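You operate a simulated robot arm through the tools that you are given. There is no shell and no other tool. Be economical: measure what you need, move in short steps, check, and stop when the job is done.

You are at the controls of a simulated two-armed robot. One attempt, no reset.

## Task
Starch lies in streaks in the water tank: add water, then stir it even.
Fine: shut the lid; fill to 40 litres on the sight tube, 3 either way, valve shut; then press STIR, watch till the streaks are gone, press STIR again.
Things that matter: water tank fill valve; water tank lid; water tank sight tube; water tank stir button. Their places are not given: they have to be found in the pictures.

It is judged by the outcome, as a careful person would: the job done as asked, and still so three seconds after it is handed in. It fails if anything else is knocked over, pushed out of place, dropped, spilled or broken. Lids that push on must go on centred and level and be pressed home; caps that screw on are set level and turned clockwise until they are tight.

## Robot
Two 7-joint arms with fingered hands on one trunk that stands fixed in place. Base frame: the origin is at the foot of the trunk, x ahead of it, y to its left, z up. Readings come in m, degrees, newtons and seconds.
The left shoulder is at [0.07, 0.139, 1.108], the right one opposite. With the tool pointing down near the work surface each hand reaches from about 0.1 to 0.74 m from the base axis, measured 20 degrees to its own side. Payload 3.9 kg a hand.
Tool frame (each hand has its own): the origin (TCP) lies between the finger pads and is the grasp point; the fingertips stand 0.029 m ahead of it; z points along the fingers, y is the line along which they close. Largest opening 0.1 m; the body of the gripper starts 0.034 m behind the TCP. The gripper is a hand of 5 fingers: y runs from the thumb to the fingers, the wrist lies at [-0.015, -0.105, -0.177] in the tool frame, and closing takes about 1.5 s.
Orientation is that of the tool frame in the base frame, as a unit quaternion [x, y, z, w]. With the fingers straight down and the wrist toward the robot, the tool's x, y and z point along [0, 1, 0], [1, 0, 0] and [0, 0, -1] of the base frame.

## Interface
- The arms move only by the tool send_rows. It takes "left_deltas", "right_deltas" or both (then of equal length, played together; a hand with none holds still); each is a list of rows, each a list of 6 numbers: the shift along the base's x, y, z in units of 50 mm (1.0 is 50 mm), then the turn, a rotation vector about the base's x, y, z in units of 4 degrees (1.0 is 4 degrees). In form: [[dx, dy, dz, wx, wy, wz], ...]. A call has 1 to 10 rows; each row shifts and turns the commanded pose from where the row before left it. "left_fingers" and "right_fingers" are, for a hand that has rows, the opening, from 0 (shut) to 1 (fully open), set as the call begins (left out, the last holds). A call with a number of a shift or a turn outside -1 to 1 is refused whole. Rows are played at 5 a second. More than 0.05 m and 8.6 degrees between two rows, or a gripper value outside its range, and nothing of the call is played. A pose out of reach is approached as far as the arm can. The call stops where the force on the tool passes 40 N (or 10 N more than at its start, if that is more) or the arm is blocked; 0.2 s more then pass. The fingers move at their own pace (about 0.153 m/s each) and stop on an object; they squeeze with about 27 N. The grip force told is the motor's: it shows also when the fingers shut on nothing. Time passes only in rows, and 0.2 s behind the last, so rows that do not move let the fingers close. It gives the time, the measured TCP pose, the force on the tool (base axes), the opening and the grip force at its end, in the units of the frame above (readings bear some noise), with the torque about the TCP (base axes, N m) and any sound that the robot's microphone picked up, and new pictures: "pictures" is both (left out), scene, wrist or none (wrist: the cameras of the hands that moved).
- Cameras (640 x 400 px; columns grow to the right, rows downward): "scene" is now at [0.1513, 0.0114, 1.463]; the picture's right is [0.08, -1.00, -0.00], its down [-0.25, -0.02, -0.97] and it looks along [0.97, 0.08, -0.25] (base axes); focal length 214 px, centre (320, 200). "left" rides on the left gripper at [-0.066, -0.086, -0.121] in its tool frame; the picture's right is [-0.76, -0.31, 0.58], its down [0.59, -0.70, 0.40] and it looks along [0.28, 0.64, 0.71] (tool axes); focal length 247 px, centre (320, 200). "right" rides on the right gripper at [0.066, -0.086, -0.121] in its tool frame; the picture's right is [-0.76, 0.31, -0.58], its down [-0.59, -0.70, 0.40] and it looks along [-0.28, 0.64, 0.71] (tool axes); focal length 247 px, centre (320, 200).
- raise_lower(by): slides the trunk up (or, below 0, down) by that many m; the arms and the scene camera ride with it, the base frame stays. It gives what a move gives, with no picture.
- preshape(shape, hand): the hand has 5 fingers and takes this shape, open, in about a second: jaw (thumb against the fingers, like two jaws); tri (thumb and two fingers); tip (a fingertip pinch); poke (one finger out to press); point (the index stretched); flat (the hand flat); cup (the hand cupped); fist (a fist). The gripper value then closes the fingers along that shape, each until it touches; the sizes above hold for jaw. It gives what a move gives, with no picture.
- pan_tilt(pan, tilt): turns the head with the scene camera to pan (to the left, within 86 degrees either way) and tilt (down, from -29 to 69), counted from straight ahead of the robot. It gives what a move gives, and a new picture of the scene camera.
- measure_at(camera, pixels): there is no depth. For up to 12 entries [column, row, z] of the newest picture of that camera ("zoom" is the newest enlarged one), the place [x, y] in the base frame at which the ray of that pixel passes the height z, good to about 0.003 m, but the place of the scene camera against the robot may be out by one fixed shift of up to 0.012 m in any direction. The clock stands still meanwhile.
- enlarge(camera, box): a new picture of the part [left, top, right, bottom] of that camera's present view, enlarged. The clock stands still meanwhile.
- sign_off(): hands the job in; it is judged then, once.

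Go step by step. Measure first, check grasps and placings, and put right what went wrong. The budget is 80 turns and 200 pictures, counting those below and the enlarged ones. Unless the task says otherwise, let go and move clear before handing in, and close with one line.

The tools are called after ">>>" as a command line: name --argument value ..., lists and objects as JSON in quotes. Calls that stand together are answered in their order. send_rows: Moves the arms, as the interface text tells. Its arguments: {"type":"object","properties":{"left_deltas":{"type":"array"},"left_fingers":{"type":"number"},"right_deltas":{"type":"array"},"right_fingers":{"type":"number"},"pictures":{"type":"string","enum":["both","scene","wrist","none"]}},"required":[]} The other tools are called the same way: raise_lower (by) slides the trunk up or down; preshape (shape, hand) gives the hand a shape; pan_tilt (pan, tilt) turns the head that bears the scene camera; measure_at (camera, pixels) gives the place at which the rays of pixels pass given heights; enlarge (camera, box) takes an enlarged picture of a part of a camera's view; sign_off () hands the job in.

At the start:

```text
t: 0.0
left_eef_pos: [0.3809, 0.2041, 1.5174]
left_ee_rot: [0.679, 0.734, 0.001, 0.0]
left_ft_force: [0.5, -0.4, -0.5]
left_ft_torque: [-0.01, -0.01, 0.03]
left_grip_width: 0.0997
left_finger_force: 0.1
left_shape: jaw
right_eef_pos: [0.3511, -0.1014, 1.5178]
right_ee_rot: [0.679, 0.734, 0.001, 0.002]
right_ft_force: [-1.1, -0.1, 0.2]
right_ft_torque: [-0.04, -0.01, -0.02]
right_grip_width: 0.0997
right_finger_force: 0.1
right_shape: jaw
trunk travel left (down, up): [-0.75, 0.09]
head pan, tilt: [4.5, 14.4]
```

scene: 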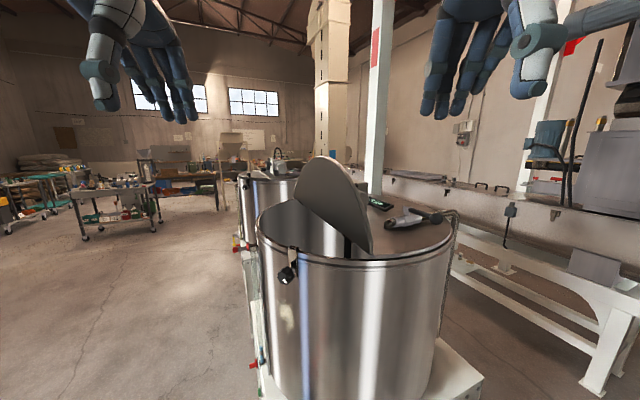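
right: 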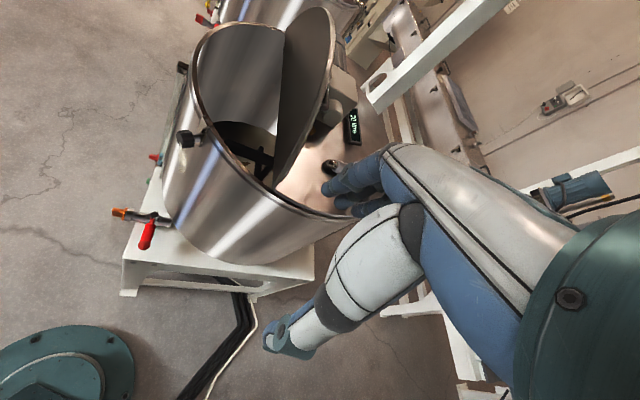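
left: 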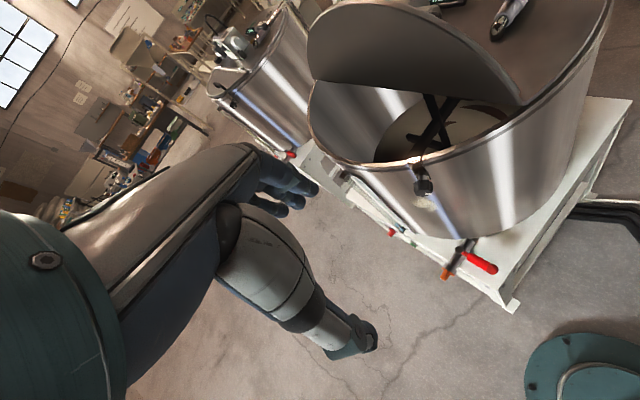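

The tank stands ahead with its half-lid raised (scene about 335,205), a lever/handle on top at (415,217) and a display at (380,203). I'll look closer.

>>> enlarge --camera "scene" --box '[230, 140, 490, 300]'

>>> pan_tilt --pan 0 --tilt 45

>>> enlarge --camera "right" --box '[100, 0, 420, 200]'

```text
2.46 times, centred on (360, 220) of scene
```

zoom: 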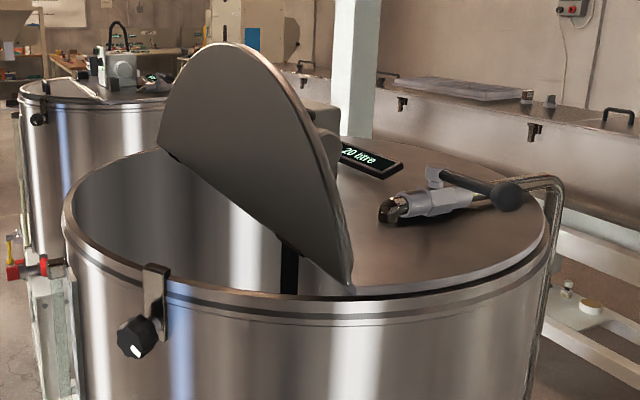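

```text
t: 1.0
left_eef_pos: [0.3809, 0.205, 1.5175]
left_ee_rot: [0.679, 0.734, 0.0, 0.0]
left_ft_force: [-0.3, 0.3, 0.2]
left_ft_torque: [-0.02, 0.02, 0.01]
left_grip_width: 0.0995
left_finger_force: 0.1
left_shape: jaw
right_eef_pos: [0.3521, -0.101, 1.5179]
right_ee_rot: [0.68, 0.733, 0.001, 0.001]
right_ft_force: [0.4, -0.1, -0.5]
right_ft_torque: [0.04, -0.02, 0.03]
right_grip_width: 0.0998
right_finger_force: 0.0
right_shape: jaw
trunk travel left (down, up): [-0.75, 0.09]
head pan, tilt: [0.0, 45.0]
```

scene: 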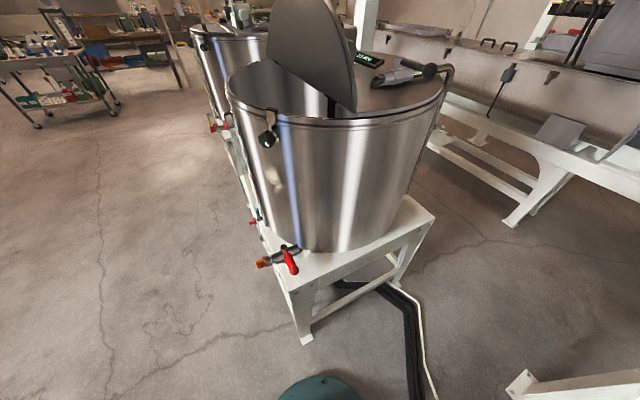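

```text
2.00 times, centred on (260, 100) of right
```

zoom: 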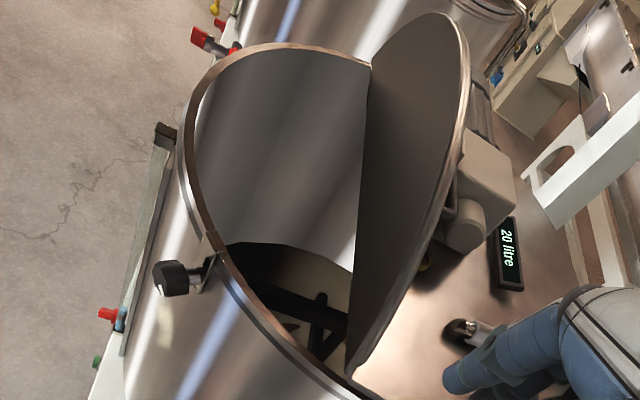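

The lid is the raised half-disc; a display reads "20 litre". There's a vertical strip and red/blue/green parts on the tank's left side (scene 250,215). Zooming in.

>>> enlarge --camera "scene" --box '[200, 100, 360, 300]'

>>> enlarge --camera "scene" --box '[320, 30, 480, 130]'

>>> enlarge --camera "left" --box '[260, 100, 520, 290]'

```text
2.00 times, centred on (280, 200) of scene
```

zoom: 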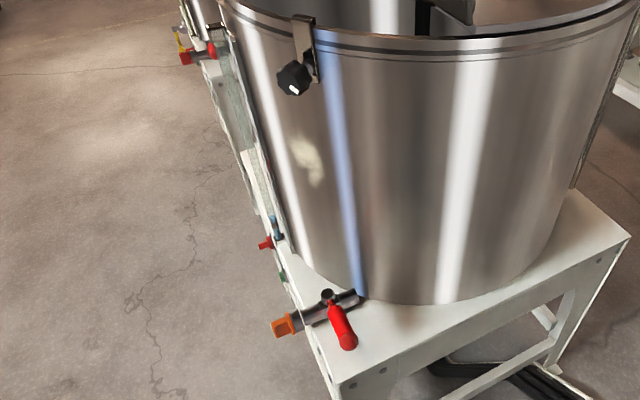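

```text
4.00 times, centred on (400, 80) of scene
```

zoom: 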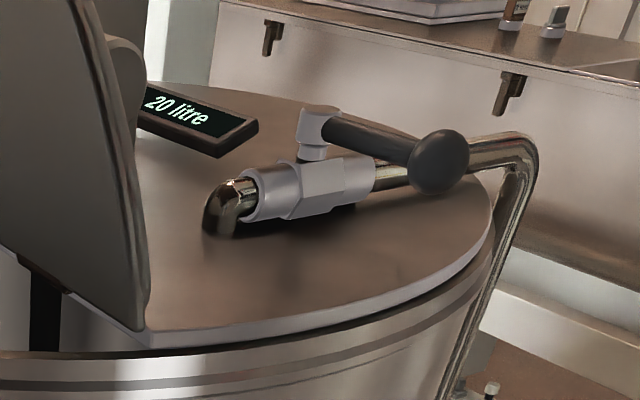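

```text
2.11 times, centred on (390, 195) of left
```

zoom: 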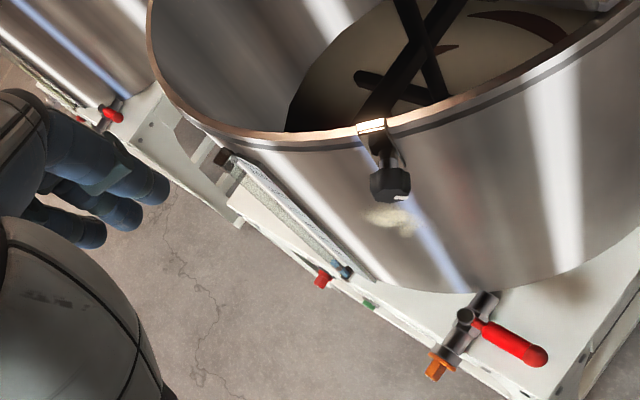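

I'll triangulate heights: the clip knob, rim and lid features from scene, right and left views.

>>> measure_at --camera "scene" --pixels '[[267, 139, 0.9], [267, 139, 1.1], [354, 110, 1.0], [354, 110, 1.2], [432, 70, 1.0], [432, 70, 1.2], [400, 62, 1.0], [400, 62, 1.2], [455, 67, 1.1], [380, 80, 1.1], [291, 262, 0.5], [291, 262, 0.7]]'

>>> measure_at --camera "right" --pixels '[[187, 139, 0.9], [187, 139, 1.1], [330, 20, 1.1], [330, 20, 1.3], [277, 190, 1.0], [277, 190, 1.2], [145, 234, 0.5], [145, 234, 0.7], [352, 128, 1.0], [352, 128, 1.2], [327, 168, 1.0], [327, 168, 1.2]]'

>>> measure_at --camera "left" --pixels '[[421, 186, 0.9], [421, 186, 1.1], [480, 262, 0.5], [480, 262, 0.7], [404, 212, 0.5], [404, 212, 0.7], [393, 232, 0.5], [393, 232, 0.7], [360, 163, 0.9], [360, 163, 1.1], [521, 105, 1.0], [521, 105, 1.2]]'

```text
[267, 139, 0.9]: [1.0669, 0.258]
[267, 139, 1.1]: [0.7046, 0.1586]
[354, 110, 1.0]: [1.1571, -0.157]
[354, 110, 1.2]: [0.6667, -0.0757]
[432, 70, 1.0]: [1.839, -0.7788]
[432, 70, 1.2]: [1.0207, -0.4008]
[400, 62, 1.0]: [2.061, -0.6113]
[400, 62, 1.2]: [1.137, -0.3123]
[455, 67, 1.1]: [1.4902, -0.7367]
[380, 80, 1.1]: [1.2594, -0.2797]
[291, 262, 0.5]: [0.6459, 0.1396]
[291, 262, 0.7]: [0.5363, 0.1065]
```

```text
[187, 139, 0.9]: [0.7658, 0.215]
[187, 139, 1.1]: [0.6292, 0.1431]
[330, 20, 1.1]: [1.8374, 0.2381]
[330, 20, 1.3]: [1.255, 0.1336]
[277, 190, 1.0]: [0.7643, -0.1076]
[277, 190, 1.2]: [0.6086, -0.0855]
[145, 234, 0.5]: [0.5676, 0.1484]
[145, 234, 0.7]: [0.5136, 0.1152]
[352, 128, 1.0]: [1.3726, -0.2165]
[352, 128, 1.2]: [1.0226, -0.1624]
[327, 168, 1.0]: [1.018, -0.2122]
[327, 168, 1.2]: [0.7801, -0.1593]
```

```text
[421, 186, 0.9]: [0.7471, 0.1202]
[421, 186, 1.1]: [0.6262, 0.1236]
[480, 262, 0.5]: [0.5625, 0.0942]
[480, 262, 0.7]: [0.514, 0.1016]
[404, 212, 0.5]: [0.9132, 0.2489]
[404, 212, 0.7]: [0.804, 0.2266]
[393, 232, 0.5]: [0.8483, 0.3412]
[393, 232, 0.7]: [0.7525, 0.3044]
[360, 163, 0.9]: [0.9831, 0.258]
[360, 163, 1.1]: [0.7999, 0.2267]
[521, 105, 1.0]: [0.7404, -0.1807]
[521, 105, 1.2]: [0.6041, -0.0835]
```

Knob sits at about [0.58,0.12,1.17], and the rim at z≈1.22. I'll bring both hands outward, turning them inward to look at both sides of the tank.

>>> measure_at --camera "scene" --pixels '[[229, 95, 1.22], [445, 90, 1.22], [320, 122, 1.22], [250, 110, 1.22], [400, 113, 1.22], [270, 60, 1.22], [354, 107, 1.23], [375, 77, 1.23]]'

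>>> send_rows --left_deltas '[[0, 0.7, -0.3, 0, 0, -1], [0, 0.7, -0.3, 0, 0, -1], [0, 0.7, -0.3, 0, 0, -1], [0, 0.7, -0.3, 0, 0, -1], [0, 0.7, -0.3, 0, 0, -1], [0, 0.7, -0.3, 0, 0, -1], [0, 0.7, -0.3, 0, 0, -1], [0, 0.7, -0.3, 0, 0, -1], [0, 0.7, -0.3, 0, 0, -1], [0, 0.7, -0.3, 0, 0, -1]]' --right_deltas '[[0.1, -0.7, 0, 0, 0, 1], [0.1, -0.7, 0, 0, 0, 1], [0.1, -0.7, 0, 0, 0, 1], [0.1, -0.7, 0, 0, 0, 1], [0.1, -0.7, 0, 0, 0, 1], [0.1, -0.7, 0, 0, 0, 1], [0.1, -0.7, 0, 0, 0, 1], [0.1, -0.7, 0, 0, 0, 1], [0.1, -0.7, 0, 0, 0, 1], [0.1, -0.7, 0, 0, 0, 1]]' --pictures "wrist"

```text
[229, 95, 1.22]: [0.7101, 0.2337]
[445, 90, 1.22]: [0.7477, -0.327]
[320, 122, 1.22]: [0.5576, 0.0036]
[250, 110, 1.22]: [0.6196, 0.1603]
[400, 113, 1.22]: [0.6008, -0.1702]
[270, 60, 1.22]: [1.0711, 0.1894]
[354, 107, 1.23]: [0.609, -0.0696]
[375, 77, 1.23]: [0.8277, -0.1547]
```

```text
t: 3.2
left_eef_pos: [0.3811, 0.5058, 1.3794]
left_ee_rot: [0.876, 0.483, -0.014, -0.002]
left_ft_force: [0.7, -0.1, -0.1]
left_ft_torque: [-0.05, 0.0, 0.01]
left_grip_width: 0.0995
left_finger_force: 0.0
left_shape: jaw
left hand out of reach, approached as far as the arm can: row 9, 10
right_eef_pos: [0.3836, -0.3167, 1.4735]
right_ee_rot: [0.408, 0.913, 0.002, 0.001]
right_ft_force: [0.0, -0.5, 1.1]
right_ft_torque: [-0.03, -0.01, -0.04]
right_grip_width: 0.0995
right_finger_force: 0.1
right_shape: jaw
right hand out of reach, approached as far as the arm can: row 4, 5, 6, 7, 8, 9, 10
trunk travel left (down, up): [-0.75, 0.09]
head pan, tilt: [0.0, 45.0]
```

right: 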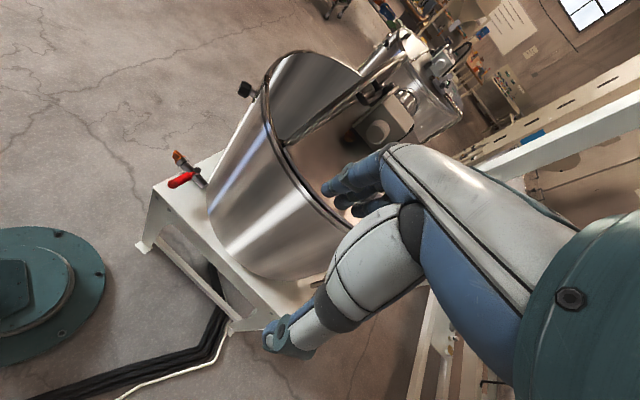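
left: 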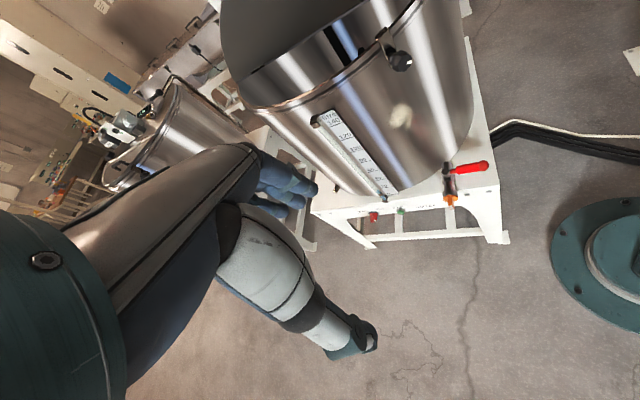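

The left view shows the sight tube with scale (350,150) and red/green buttons with labels on the frame (373,217),(402,210). Zooming.

>>> enlarge --camera "left" --box '[350, 180, 470, 255]'

>>> enlarge --camera "left" --box '[300, 95, 428, 205]'

>>> enlarge --camera "right" --box '[230, 40, 480, 220]'

>>> measure_at --camera "left" --pixels '[[373, 217, 0.6], [373, 217, 0.75], [402, 211, 0.6], [402, 211, 0.75], [318, 120, 1.1], [388, 195, 0.8]]'

```text
5.33 times, centred on (410, 218) of left
```

zoom: 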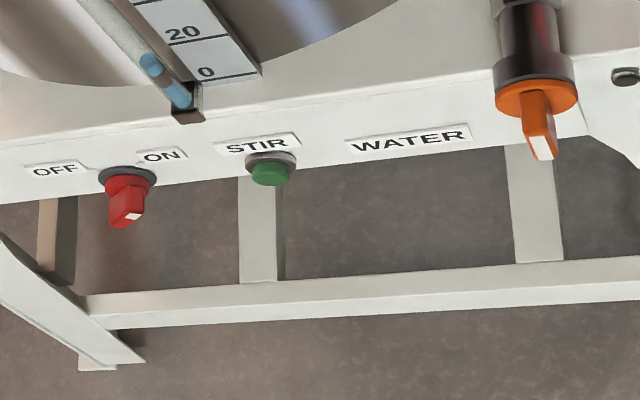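

```text
3.64 times, centred on (364, 150) of left
```

zoom: 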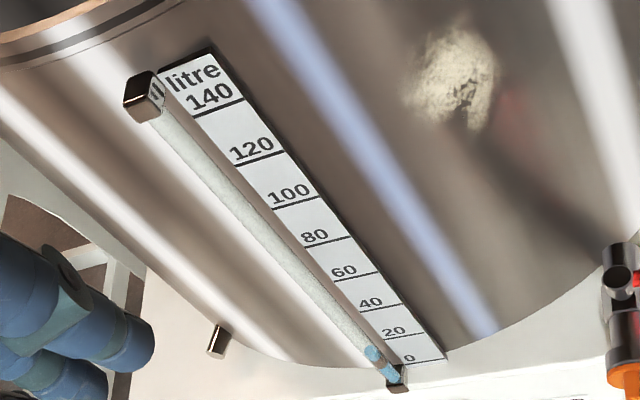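

```text
2.22 times, centred on (355, 130) of right
```

zoom: 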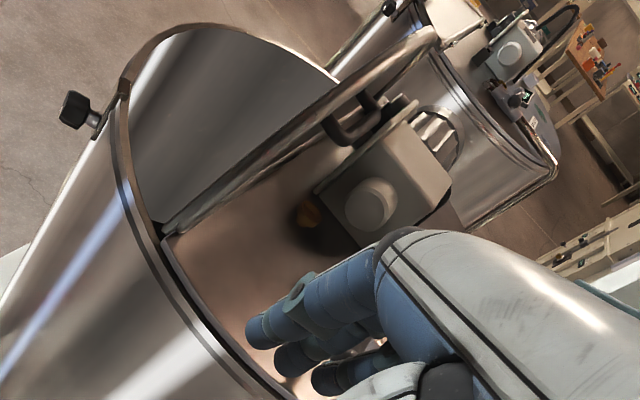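

```text
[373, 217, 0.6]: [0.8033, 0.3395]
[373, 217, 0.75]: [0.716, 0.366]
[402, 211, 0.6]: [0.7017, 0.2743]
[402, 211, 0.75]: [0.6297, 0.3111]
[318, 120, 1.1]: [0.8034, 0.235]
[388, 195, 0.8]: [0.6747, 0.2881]
```

The STIR button (green) and the sight tube (about 15–18 L now) are on the left side; the fill valve is the lever valve on the fixed lid half. I'll raise the trunk, then view the top from the left hand with the right hand pulled back.

>>> raise_lower --by 0.09

>>> send_rows --left_deltas '[[0.1, -0.9, 0.2, 0, 0, 0], [0.1, -0.9, 0.2, 0, 0, 0], [0.1, -0.9, 0.2, 0, 0, 0], [0.1, -0.9, 0.2, 0, 0, 0], [0.1, -0.9, 0.2, 0, 0, 0], [0.1, -0.9, 0.2, 0, 0, 0], [0.1, -0.9, 0.2, 0, 0, 0]]' --right_deltas '[[-0.4, -0.2, -0.6, 0, 0, -0.8], [-0.4, -0.2, -0.6, 0, 0, -0.8], [-0.4, -0.2, -0.6, 0, 0, -0.8], [-0.4, -0.2, -0.6, 0, 0, -0.8], [-0.4, -0.2, -0.6, 0, 0, -0.8], [-0.4, 0, -0.6, 0, 0, -0.8], [-0.4, 0, -0.6, 0, 0, -0.8]]'

```text
t: 4.4
left_eef_pos: [0.3811, 0.5064, 1.469]
left_ee_rot: [0.875, 0.484, -0.015, -0.002]
left_ft_force: [-0.1, 0.0, 0.3]
left_ft_torque: [-0.01, 0.01, 0.02]
left_grip_width: 0.0998
left_finger_force: 0.0
left_shape: jaw
right_eef_pos: [0.3831, -0.3156, 1.5624]
right_ee_rot: [0.409, 0.913, 0.002, 0.0]
right_ft_force: [0.1, -0.2, 0.2]
right_ft_torque: [0.0, 0.01, 0.02]
right_grip_width: 0.0997
right_finger_force: 0.1
right_shape: jaw
trunk travel left (down, up): [-0.84, 0.0]
head pan, tilt: [0.0, 45.0]
```

```text
t: 6.0
left_eef_pos: [0.4192, 0.1866, 1.5389]
left_ee_rot: [0.875, 0.483, -0.013, -0.004]
left_ft_force: [-0.5, -1.5, 0.7]
left_ft_torque: [0.06, 0.03, -0.02]
left_grip_width: 0.0997
left_finger_force: 0.0
left_shape: jaw
right_eef_pos: [0.2671, -0.3614, 1.3499]
right_ee_rot: [0.569, 0.823, 0.007, -0.003]
right_ft_force: [0.0, -0.7, -0.8]
right_ft_torque: [0.04, 0.0, 0.04]
right_grip_width: 0.0998
right_finger_force: 0.0
right_shape: jaw
right hand out of reach, approached as far as the arm can: row 1, 5, 6, 7
trunk travel left (down, up): [-0.84, 0.0]
head pan, tilt: [0.0, 45.0]
```

scene: 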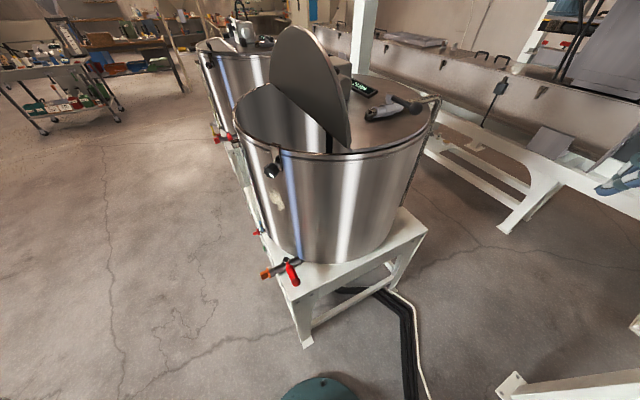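
right: 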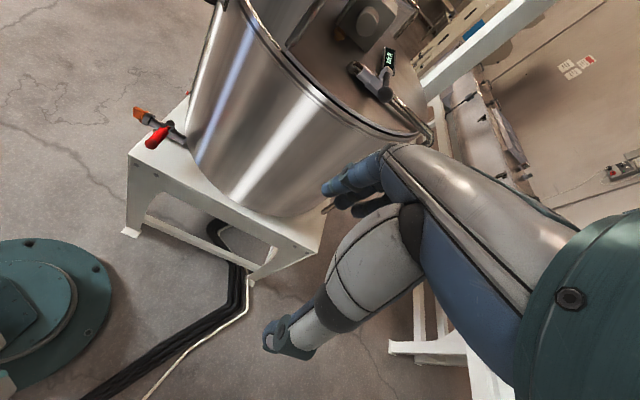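
left: 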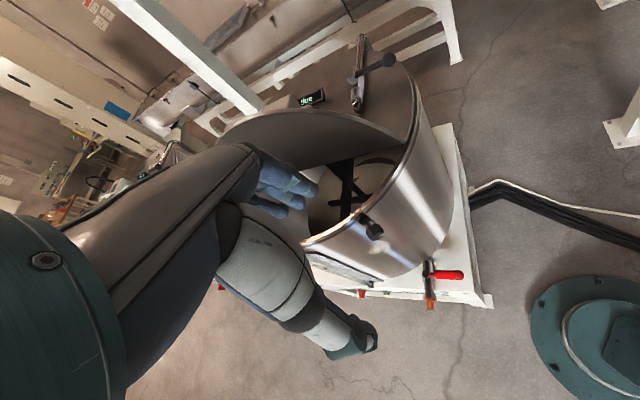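

Both views now show the lever valve: left view (355–390, 55–80), right view (355–390, 65–95). Enlarging and triangulating.

>>> enlarge --camera "left" --box '[260, 20, 460, 220]'

>>> enlarge --camera "right" --box '[270, 0, 450, 140]'

>>> enlarge --camera "scene" --box '[220, 10, 460, 180]'

```text
2.00 times, centred on (360, 120) of left
```

zoom: 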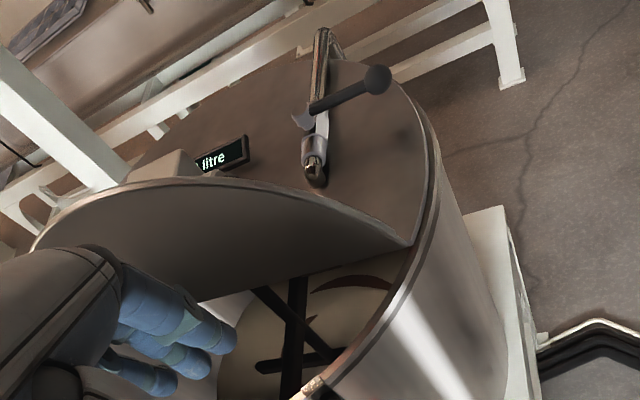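

```text
2.86 times, centred on (360, 70) of right
```

zoom: 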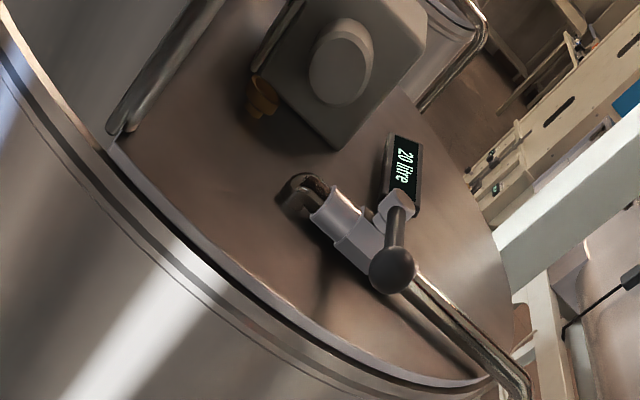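

```text
2.35 times, centred on (340, 95) of scene
```

zoom: 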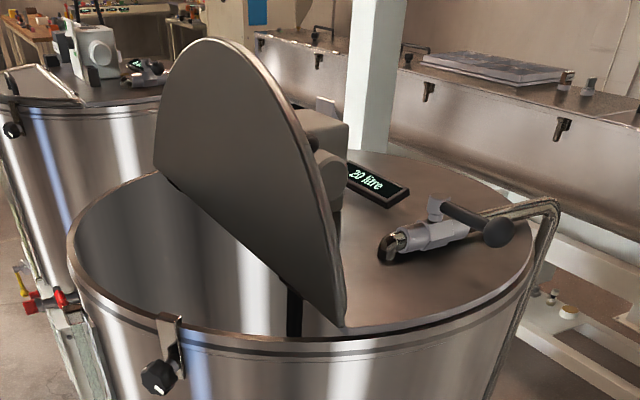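

>>> measure_at --camera "scene" --pixels '[[389.8, 97.1, 1.25], [389.8, 97.1, 1.35], [415.7, 108.6, 1.25], [415.7, 108.6, 1.35], [371, 114, 1.25], [371, 114, 1.35], [440, 95, 1.25], [440, 95, 1.35], [349, 149, 1.22], [349, 149, 1.27]]'

>>> measure_at --camera "right" --pixels '[[386.3, 71.8, 1.25], [386.3, 71.8, 1.35], [384.5, 94.5, 1.25], [384.5, 94.5, 1.35], [355, 65.8, 1.25], [355, 65.8, 1.35], [433.5, 134.8, 1.25], [433.5, 134.8, 1.35], [288.5, 51, 1.22], [288.5, 51, 1.27]]'

>>> measure_at --camera "left" --pixels '[[350, 79, 1.25], [350, 79, 1.35], [389, 59, 1.25], [389, 59, 1.35], [358, 106, 1.25], [358, 106, 1.35], [361, 35, 1.25], [361, 35, 1.35], [406, 142, 1.22], [406, 142, 1.27]]'

```text
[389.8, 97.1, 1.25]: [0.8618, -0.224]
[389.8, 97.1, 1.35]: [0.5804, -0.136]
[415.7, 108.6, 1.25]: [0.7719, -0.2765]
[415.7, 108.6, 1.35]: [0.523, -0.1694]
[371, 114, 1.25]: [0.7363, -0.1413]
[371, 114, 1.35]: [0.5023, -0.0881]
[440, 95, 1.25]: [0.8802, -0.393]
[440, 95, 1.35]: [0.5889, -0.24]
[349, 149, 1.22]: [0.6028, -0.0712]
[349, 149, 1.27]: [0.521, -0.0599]
```

```text
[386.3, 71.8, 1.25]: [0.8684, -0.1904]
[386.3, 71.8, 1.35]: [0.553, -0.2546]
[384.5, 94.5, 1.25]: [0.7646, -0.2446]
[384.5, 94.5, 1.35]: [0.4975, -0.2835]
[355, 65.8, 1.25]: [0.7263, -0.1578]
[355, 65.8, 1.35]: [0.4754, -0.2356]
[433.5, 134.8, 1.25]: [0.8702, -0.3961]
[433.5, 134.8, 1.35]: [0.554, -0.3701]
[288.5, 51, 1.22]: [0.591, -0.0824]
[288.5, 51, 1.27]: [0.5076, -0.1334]
```

```text
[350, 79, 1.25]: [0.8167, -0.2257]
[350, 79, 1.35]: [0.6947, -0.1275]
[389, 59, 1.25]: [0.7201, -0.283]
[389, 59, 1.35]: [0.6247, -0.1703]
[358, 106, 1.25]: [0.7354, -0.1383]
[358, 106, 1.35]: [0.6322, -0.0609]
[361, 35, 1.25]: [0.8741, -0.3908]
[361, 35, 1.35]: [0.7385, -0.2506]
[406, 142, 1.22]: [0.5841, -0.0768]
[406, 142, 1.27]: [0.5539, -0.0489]
```

Valve: stem ≈(0.775,-0.20,1.28), ball end ≈(0.687,-0.242,1.283), lever perpendicular to the pipe (shut). Lid hinge runs ~29° yaw, from corner (0.60,-0.075,1.22). I'll bring the right hand, closed, behind the lid.

>>> send_rows --right_deltas '[[0.9, 0.52, 0.7, 0, 0, 0.2], [0.9, 0.52, 0.7, 0, 0, 0.2], [0.9, 0.52, 0.7, 0, 0, 0.2], [0.9, 0.52, 0.6, 0, 0, 0.2], [0.9, 0.52, 0.1, 0, 0, 0.2], [0.9, 0.52, 0, 0, 0, 0.2], [0.95, 0.52, 0, 0, 0, 0.2], [0.95, 0.52, 0, 0, 0, 0.2], [0.95, 0.52, 0, 0, 0, 0.2], [0.95, 0.52, -0.2, 0, 0, 0.2]]' --right_fingers 0

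```text
refused: row 1 steps farther than a row can; nothing moved
```

Row length is limited to 50 mm in total; I'll shrink the steps.

>>> send_rows --right_deltas '[[0.5, 0.3, 0.75, 0, 0, 0.2], [0.5, 0.3, 0.75, 0, 0, 0.2], [0.6, 0.4, 0.6, 0, 0, 0.2], [0.8, 0.45, 0.3, 0, 0, 0.2], [0.8, 0.45, 0.2, 0, 0, 0.2], [0.8, 0.45, 0, 0, 0, 0.2], [0.8, 0.45, 0, 0, 0, 0.2], [0.8, 0.45, 0, 0, 0, 0.2], [0.8, 0.45, 0, 0, 0, 0.2], [0.8, 0.45, 0, 0, 0, 0.2]]' --right_fingers 0

```text
t: 8.2
left_eef_pos: [0.421, 0.194, 1.5376]
left_ee_rot: [0.875, 0.484, -0.015, -0.002]
left_ft_force: [1.0, 0.5, 0.1]
left_ft_torque: [0.0, 0.02, 0.0]
left_grip_width: 0.1001
left_finger_force: 0.0
left_shape: jaw
right_eef_pos: [0.6084, -0.1491, 1.4589]
right_ee_rot: [0.519, 0.855, 0.0, 0.001]
right_ft_force: [-0.7, -0.2, -0.2]
right_ft_torque: [0.0, 0.05, -0.01]
right_grip_width: 0.0
right_finger_force: 27.4
right_shape: jaw
right hand out of reach, approached as far as the arm can: row 10
trunk travel left (down, up): [-0.84, 0.0]
head pan, tilt: [0.0, 45.0]
```

scene: 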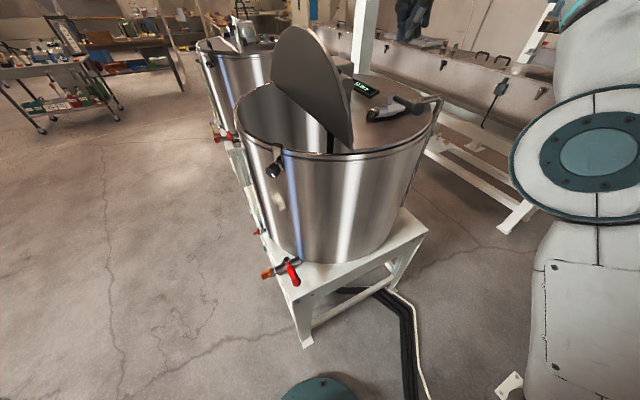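
right: 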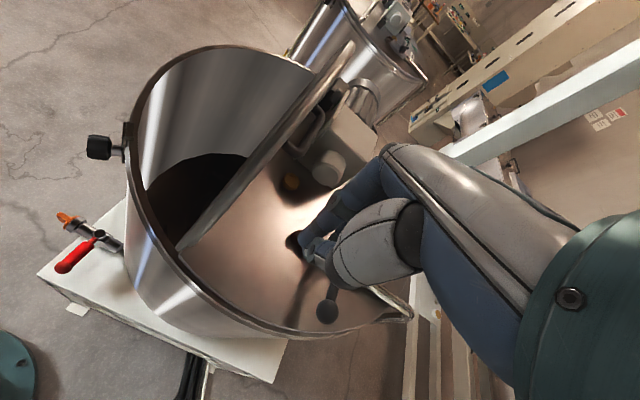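

Reach runs out with the hand vertical, so I'll tilt the fingers forward about 40° while advancing behind the lid.

>>> send_rows --right_deltas '[[0, 0, 0, 0.48, -0.87, 0], [0, 0, 0, 0.48, -0.87, 0], [0, 0, 0, 0.48, -0.87, 0], [0, 0, 0, 0.48, -0.87, 0], [0.3, 0.1, 0, 0.48, -0.87, 0], [0.4, 0.1, 0, 0.48, -0.87, 0], [0.4, 0.1, 0, 0.48, -0.87, 0], [0.4, 0.1, -0.2, 0.48, -0.87, 0], [0.4, 0.1, -0.2, 0.48, -0.87, 0], [0.4, 0.1, -0.2, 0.48, -0.87, 0]]' --pictures "both"

>>> enlarge --camera "left" --box '[200, 0, 520, 200]'

```text
t: 10.4
left_eef_pos: [0.4187, 0.192, 1.5383]
left_ee_rot: [0.875, 0.484, -0.015, -0.001]
left_ft_force: [-0.7, -0.5, 1.0]
left_ft_torque: [0.01, 0.04, -0.01]
left_grip_width: 0.1001
left_finger_force: 0.0
left_shape: jaw
right_eef_pos: [0.7206, -0.1242, 1.4334]
right_ee_rot: [0.489, 0.802, 0.296, 0.17]
right_ft_force: [0.0, 0.0, 0.5]
right_ft_torque: [0.04, 0.02, -0.01]
right_grip_width: 0.0001
right_finger_force: 26.6
right_shape: jaw
trunk travel left (down, up): [-0.84, 0.0]
head pan, tilt: [0.0, 45.0]
```

scene: 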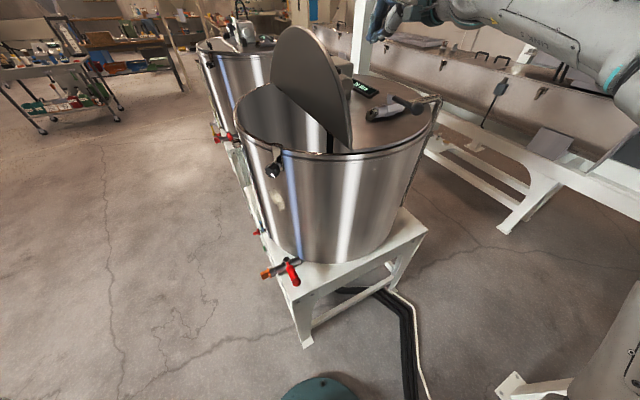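
right: 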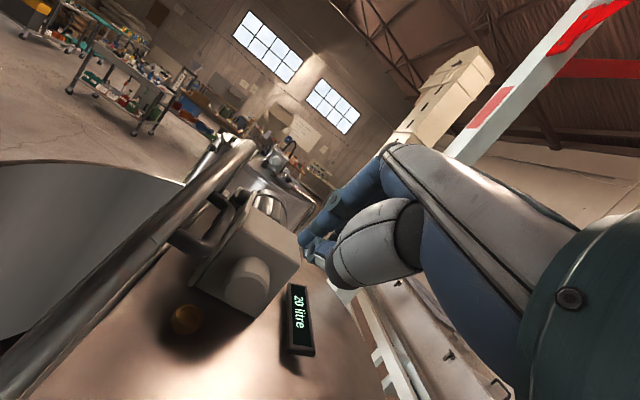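

```text
2.00 times, centred on (360, 100) of left
```

zoom: 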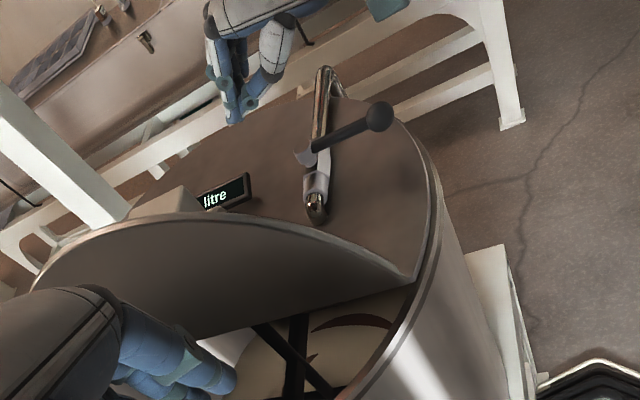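

The right fingertips are just behind the lid (scene 372,40; clear of valve and motor). I'll lower 8 cm and begin pushing the lid toward the open side (−0.485, 0.874).

>>> send_rows --right_deltas '[[0, 0, -0.8, 0, 0, 0], [0, 0, -0.8, 0, 0, 0], [-0.24, 0.44, 0, 0, 0, 0], [-0.24, 0.44, 0, 0, 0, 0], [-0.24, 0.44, 0, 0, 0, 0], [-0.24, 0.44, 0, 0, 0, 0], [-0.24, 0.44, 0, 0, 0, 0]]'

```text
t: 12.0
left_eef_pos: [0.4177, 0.1936, 1.5385]
left_ee_rot: [0.875, 0.484, -0.014, -0.003]
left_ft_force: [0.8, -0.2, 0.5]
left_ft_torque: [-0.01, -0.03, 0.0]
left_grip_width: 0.0999
left_finger_force: 0.1
left_shape: jaw
right_eef_pos: [0.6603, -0.0113, 1.3524]
right_ee_rot: [0.488, 0.804, 0.295, 0.17]
right_ft_force: [3.1, -3.7, -0.5]
right_ft_torque: [-0.06, -0.05, -0.09]
right_grip_width: 0.0002
right_finger_force: 27.5
right_shape: jaw
trunk travel left (down, up): [-0.84, 0.0]
head pan, tilt: [0.0, 45.0]
```

scene: 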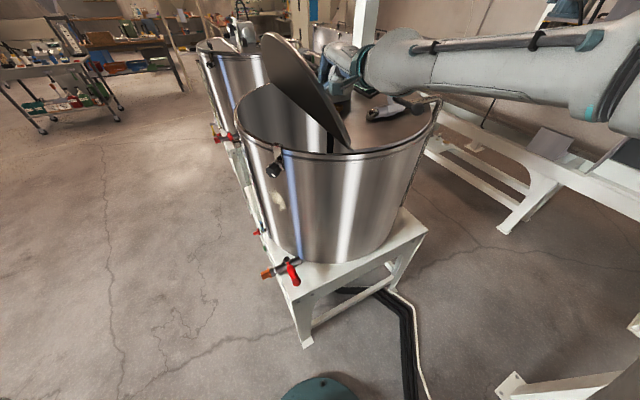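
right: 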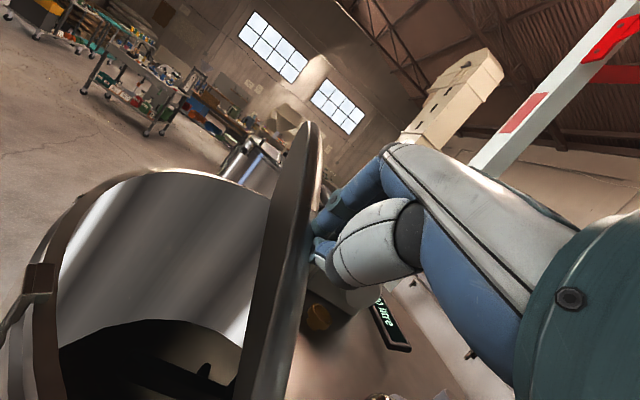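

The lid is swinging with light resistance (~5 N). I'll follow its arc down to about 70° from vertical.

>>> send_rows --right_deltas '[[-0.22, 0.39, -0.18, 0, 0, 0], [-0.22, 0.39, -0.18, 0, 0, 0], [-0.14, 0.255, -0.23, 0, 0, 0], [-0.14, 0.255, -0.23, 0, 0, 0], [-0.1, 0.185, -0.3, 0, 0, 0], [-0.1, 0.185, -0.3, 0, 0, 0]]'

```text
t: 13.4
left_eef_pos: [0.4185, 0.1931, 1.5394]
left_ee_rot: [0.875, 0.485, -0.015, -0.002]
left_ft_force: [0.7, -0.3, -0.1]
left_ft_torque: [-0.01, 0.01, 0.0]
left_grip_width: 0.0996
left_finger_force: 0.1
left_shape: jaw
right_eef_pos: [0.6164, 0.0709, 1.2791]
right_ee_rot: [0.489, 0.803, 0.297, 0.171]
right_ft_force: [0.2, -0.5, -0.6]
right_ft_torque: [0.01, -0.03, 0.0]
right_grip_width: 0.0
right_finger_force: 27.2
right_shape: jaw
trunk travel left (down, up): [-0.84, 0.0]
head pan, tilt: [0.0, 45.0]
```

scene: 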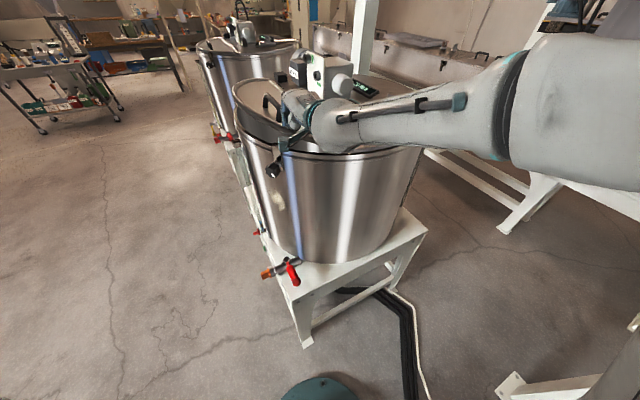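
right: 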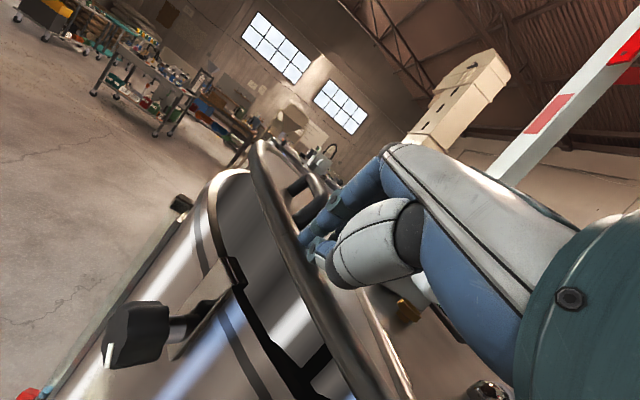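

The lid is about two-thirds down and follows easily. Continuing down.

>>> send_rows --right_deltas '[[-0.08, 0.15, -0.3, 0, 0, 0], [-0.05, 0.1, -0.3, 0, 0, 0], [-0.02, 0.04, -0.2, 0, 0, 0]]'

>>> enlarge --camera "scene" --box '[220, 50, 440, 190]'

```text
t: 14.2
left_eef_pos: [0.4159, 0.1914, 1.5388]
left_ee_rot: [0.875, 0.483, -0.014, -0.001]
left_ft_force: [-0.2, -0.9, 0.1]
left_ft_torque: [-0.02, 0.02, -0.01]
left_grip_width: 0.0999
left_finger_force: 0.0
left_shape: jaw
right_eef_pos: [0.6054, 0.0854, 1.2432]
right_ee_rot: [0.488, 0.802, 0.299, 0.171]
right_ft_force: [1.3, -0.3, 7.9]
right_ft_torque: [0.07, -0.18, 0.0]
right_grip_width: 0.0
right_finger_force: 26.5
right_shape: jaw
trunk travel left (down, up): [-0.84, 0.0]
head pan, tilt: [0.0, 45.0]
```

scene: 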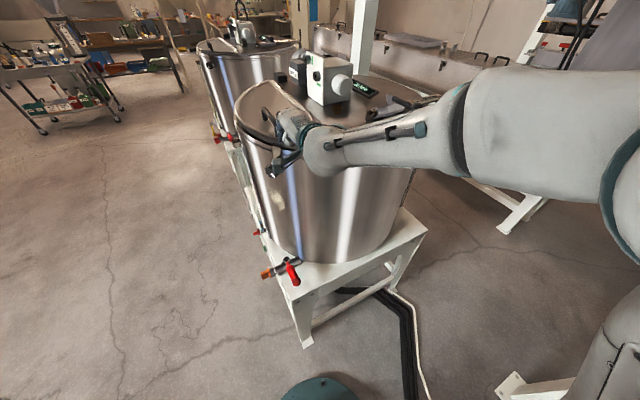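
right: 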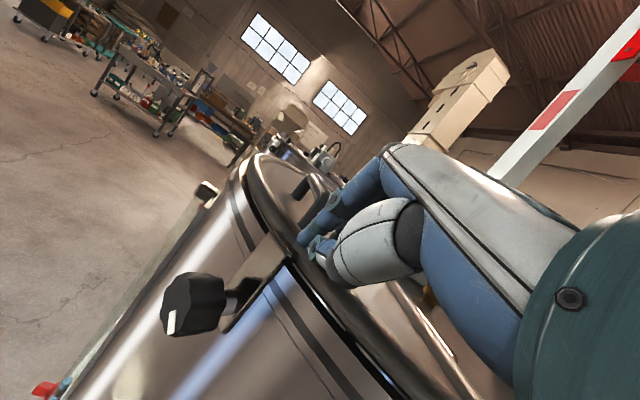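

```text
2.86 times, centred on (330, 120) of scene
```

zoom: 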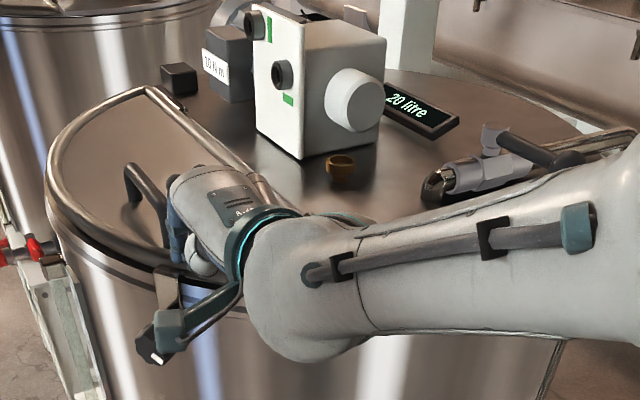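

The lid looks almost flat; I'll press down a bit more to feel whether it is seated, then lift off and look.

>>> send_rows --right_deltas '[[0, 0, -0.15, 0, 0, 0], [0, 0, -0.15, 0, 0, 0], [0, 0, -0.1, 0, 0, 0]]' --pictures "none"

>>> send_rows --right_deltas '[[0, 0, 0.7, 0, 0, 0], [0, 0, 0.9, 0, 0, 0], [0, -0.2, 0.9, 0, 0, 0], [-0.4, -0.8, 0.3, 0, 0, 0], [-0.4, -0.8, 0.2, 0, 0, 0], [-0.3, -0.9, 0, 0, 0, 0], [0, -0.9, 0, 0, 0, 0], [0, -0.9, 0, 0, 0, 0]]'

>>> enlarge --camera "scene" --box '[220, 50, 440, 190]'

```text
t: 14.8
left_eef_pos: [0.416, 0.1922, 1.5393]
left_ee_rot: [0.876, 0.482, -0.013, -0.001]
left_ft_force: [0.2, 0.0, -0.3]
left_ft_torque: [0.01, 0.06, -0.02]
left_grip_width: 0.0999
left_finger_force: 0.0
left_shape: jaw
right_eef_pos: [0.6102, 0.0852, 1.2433]
right_ee_rot: [0.487, 0.797, 0.311, 0.177]
right_ft_force: [-6.2, -2.8, 17.4]
right_ft_torque: [-0.34, -0.29, -0.16]
right_grip_width: 0.0
right_finger_force: 26.8
right_shape: jaw
trunk travel left (down, up): [-0.84, 0.0]
head pan, tilt: [0.0, 45.0]
stopped in row 3 (right hand): the force on the tool passed its limit at 42 N (the readings are from after the stop); the commanded pose is now the measured one
```

```text
t: 16.6
left_eef_pos: [0.4171, 0.1877, 1.5396]
left_ee_rot: [0.875, 0.483, -0.014, -0.003]
left_ft_force: [0.4, -1.1, 0.4]
left_ft_torque: [0.05, -0.01, 0.04]
left_grip_width: 0.0997
left_finger_force: 0.0
left_shape: jaw
right_eef_pos: [0.5542, -0.1415, 1.3868]
right_ee_rot: [0.489, 0.798, 0.307, 0.174]
right_ft_force: [-0.2, -1.0, 0.0]
right_ft_torque: [0.04, -0.01, 0.04]
right_grip_width: 0.0003
right_finger_force: 26.5
right_shape: jaw
right hand out of reach, approached as far as the arm can: row 4
trunk travel left (down, up): [-0.84, 0.0]
head pan, tilt: [0.0, 45.0]
```

scene: 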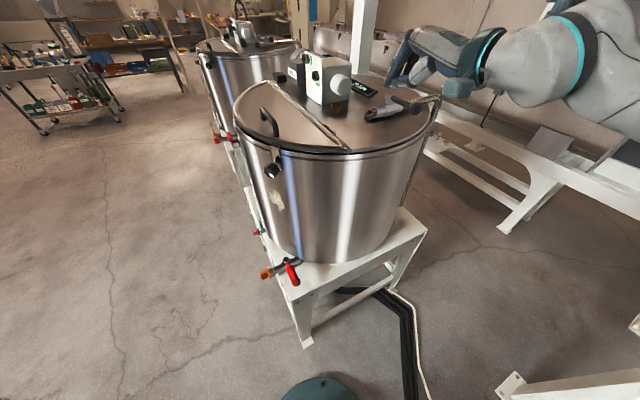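
right: 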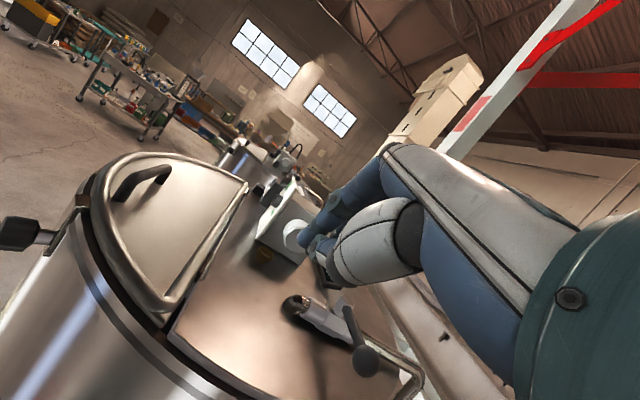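

```text
2.86 times, centred on (330, 120) of scene
```

zoom: 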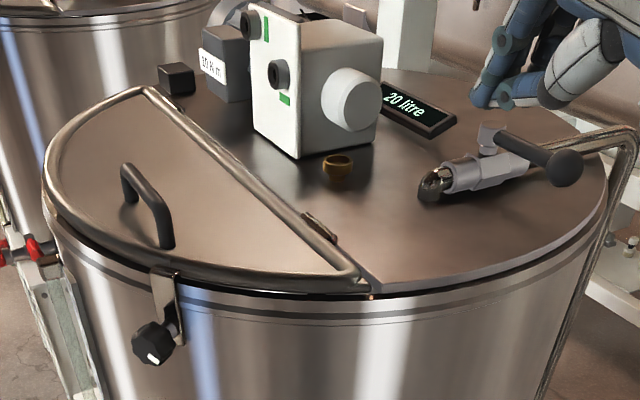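

The lid is flat and shut. Next, I'll place the left hand to watch the sight tube and shape the right hand as "poke" for the valve lever.

>>> preshape --shape "poke" --hand "right"

>>> send_rows --left_deltas '[[-0.2, 0.8, 0, 0, 0, 0], [-0.2, 0.8, 0, 0, 0, 0], [0, 0.8, -0.4, 0, 0, 0], [0, 0.8, -0.5, 0, 0, 0], [0, 0.8, -0.6, 0, 0, -0.5], [0, 0.7, -0.7, 0, 0, -0.5], [0, 0.7, -0.7, 0, 0, -0.5], [0, 0.4, -0.8, 0, 0, -0.5], [0, 0.2, -0.9, 0, 0, -0.5], [0, 0, -0.9, 0, 0, -0.5]]' --right_deltas '[[0, 0, 0, 0, 0, 0], [0, 0, 0, 0, 0, 0], [0, 0, 0, 0, 0, 0], [0, 0, 0, 0, 0, 0], [0, 0, 0, 0, 0, 0], [0, 0, 0, 0, 0, 0], [0, 0, 0, 0, 0, 0], [0, 0, 0, 0, 0, 0], [0, 0, 0, 0, 0, 0], [0, 0, 0, 0, 0, 0]]'

>>> enlarge --camera "scene" --box '[340, 20, 500, 140]'

```text
t: 17.5
left_eef_pos: [0.4188, 0.1945, 1.5391]
left_ee_rot: [0.875, 0.485, -0.015, -0.001]
left_ft_force: [-0.3, -0.5, 0.0]
left_ft_torque: [-0.01, -0.02, -0.01]
left_grip_width: 0.0996
left_finger_force: 0.1
left_shape: jaw
right_eef_pos: [0.5561, -0.136, 1.3874]
right_ee_rot: [0.487, 0.799, 0.306, 0.175]
right_ft_force: [0.3, -0.5, 0.6]
right_ft_torque: [0.0, -0.01, -0.01]
right_grip_width: 0.0002
right_finger_force: 0.1
right_shape: poke
trunk travel left (down, up): [-0.84, 0.0]
head pan, tilt: [0.0, 45.0]
```

```text
t: 19.7
left_eef_pos: [0.3991, 0.4928, 1.2611]
left_ee_rot: [0.921, 0.389, -0.014, -0.004]
left_ft_force: [0.3, 0.5, -0.9]
left_ft_torque: [-0.02, -0.01, 0.02]
left_grip_width: 0.1
left_finger_force: 0.2
left_shape: jaw
right_eef_pos: [0.5545, -0.1344, 1.3873]
right_ee_rot: [0.488, 0.799, 0.306, 0.175]
right_ft_force: [0.8, 0.3, -0.6]
right_ft_torque: [-0.01, -0.01, 0.05]
right_grip_width: 0.0
right_finger_force: 0.1
right_shape: poke
trunk travel left (down, up): [-0.84, 0.0]
head pan, tilt: [0.0, 45.0]
```

scene: 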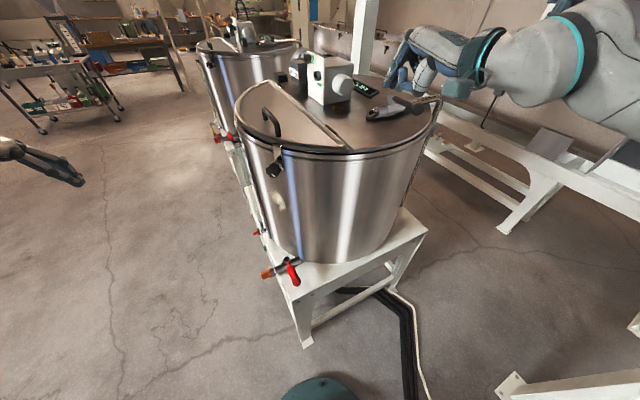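
right: 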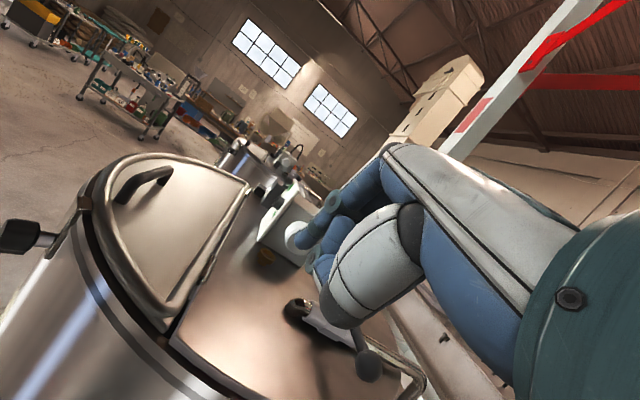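
left: 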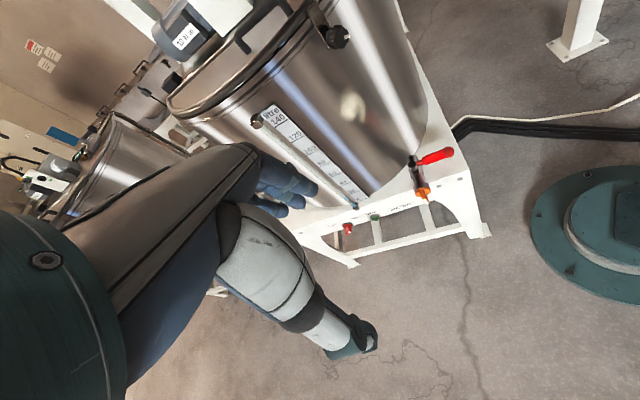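

```text
3.33 times, centred on (420, 80) of scene
```

zoom: 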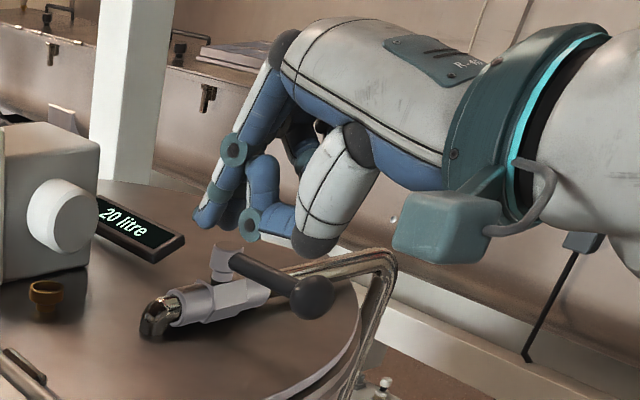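

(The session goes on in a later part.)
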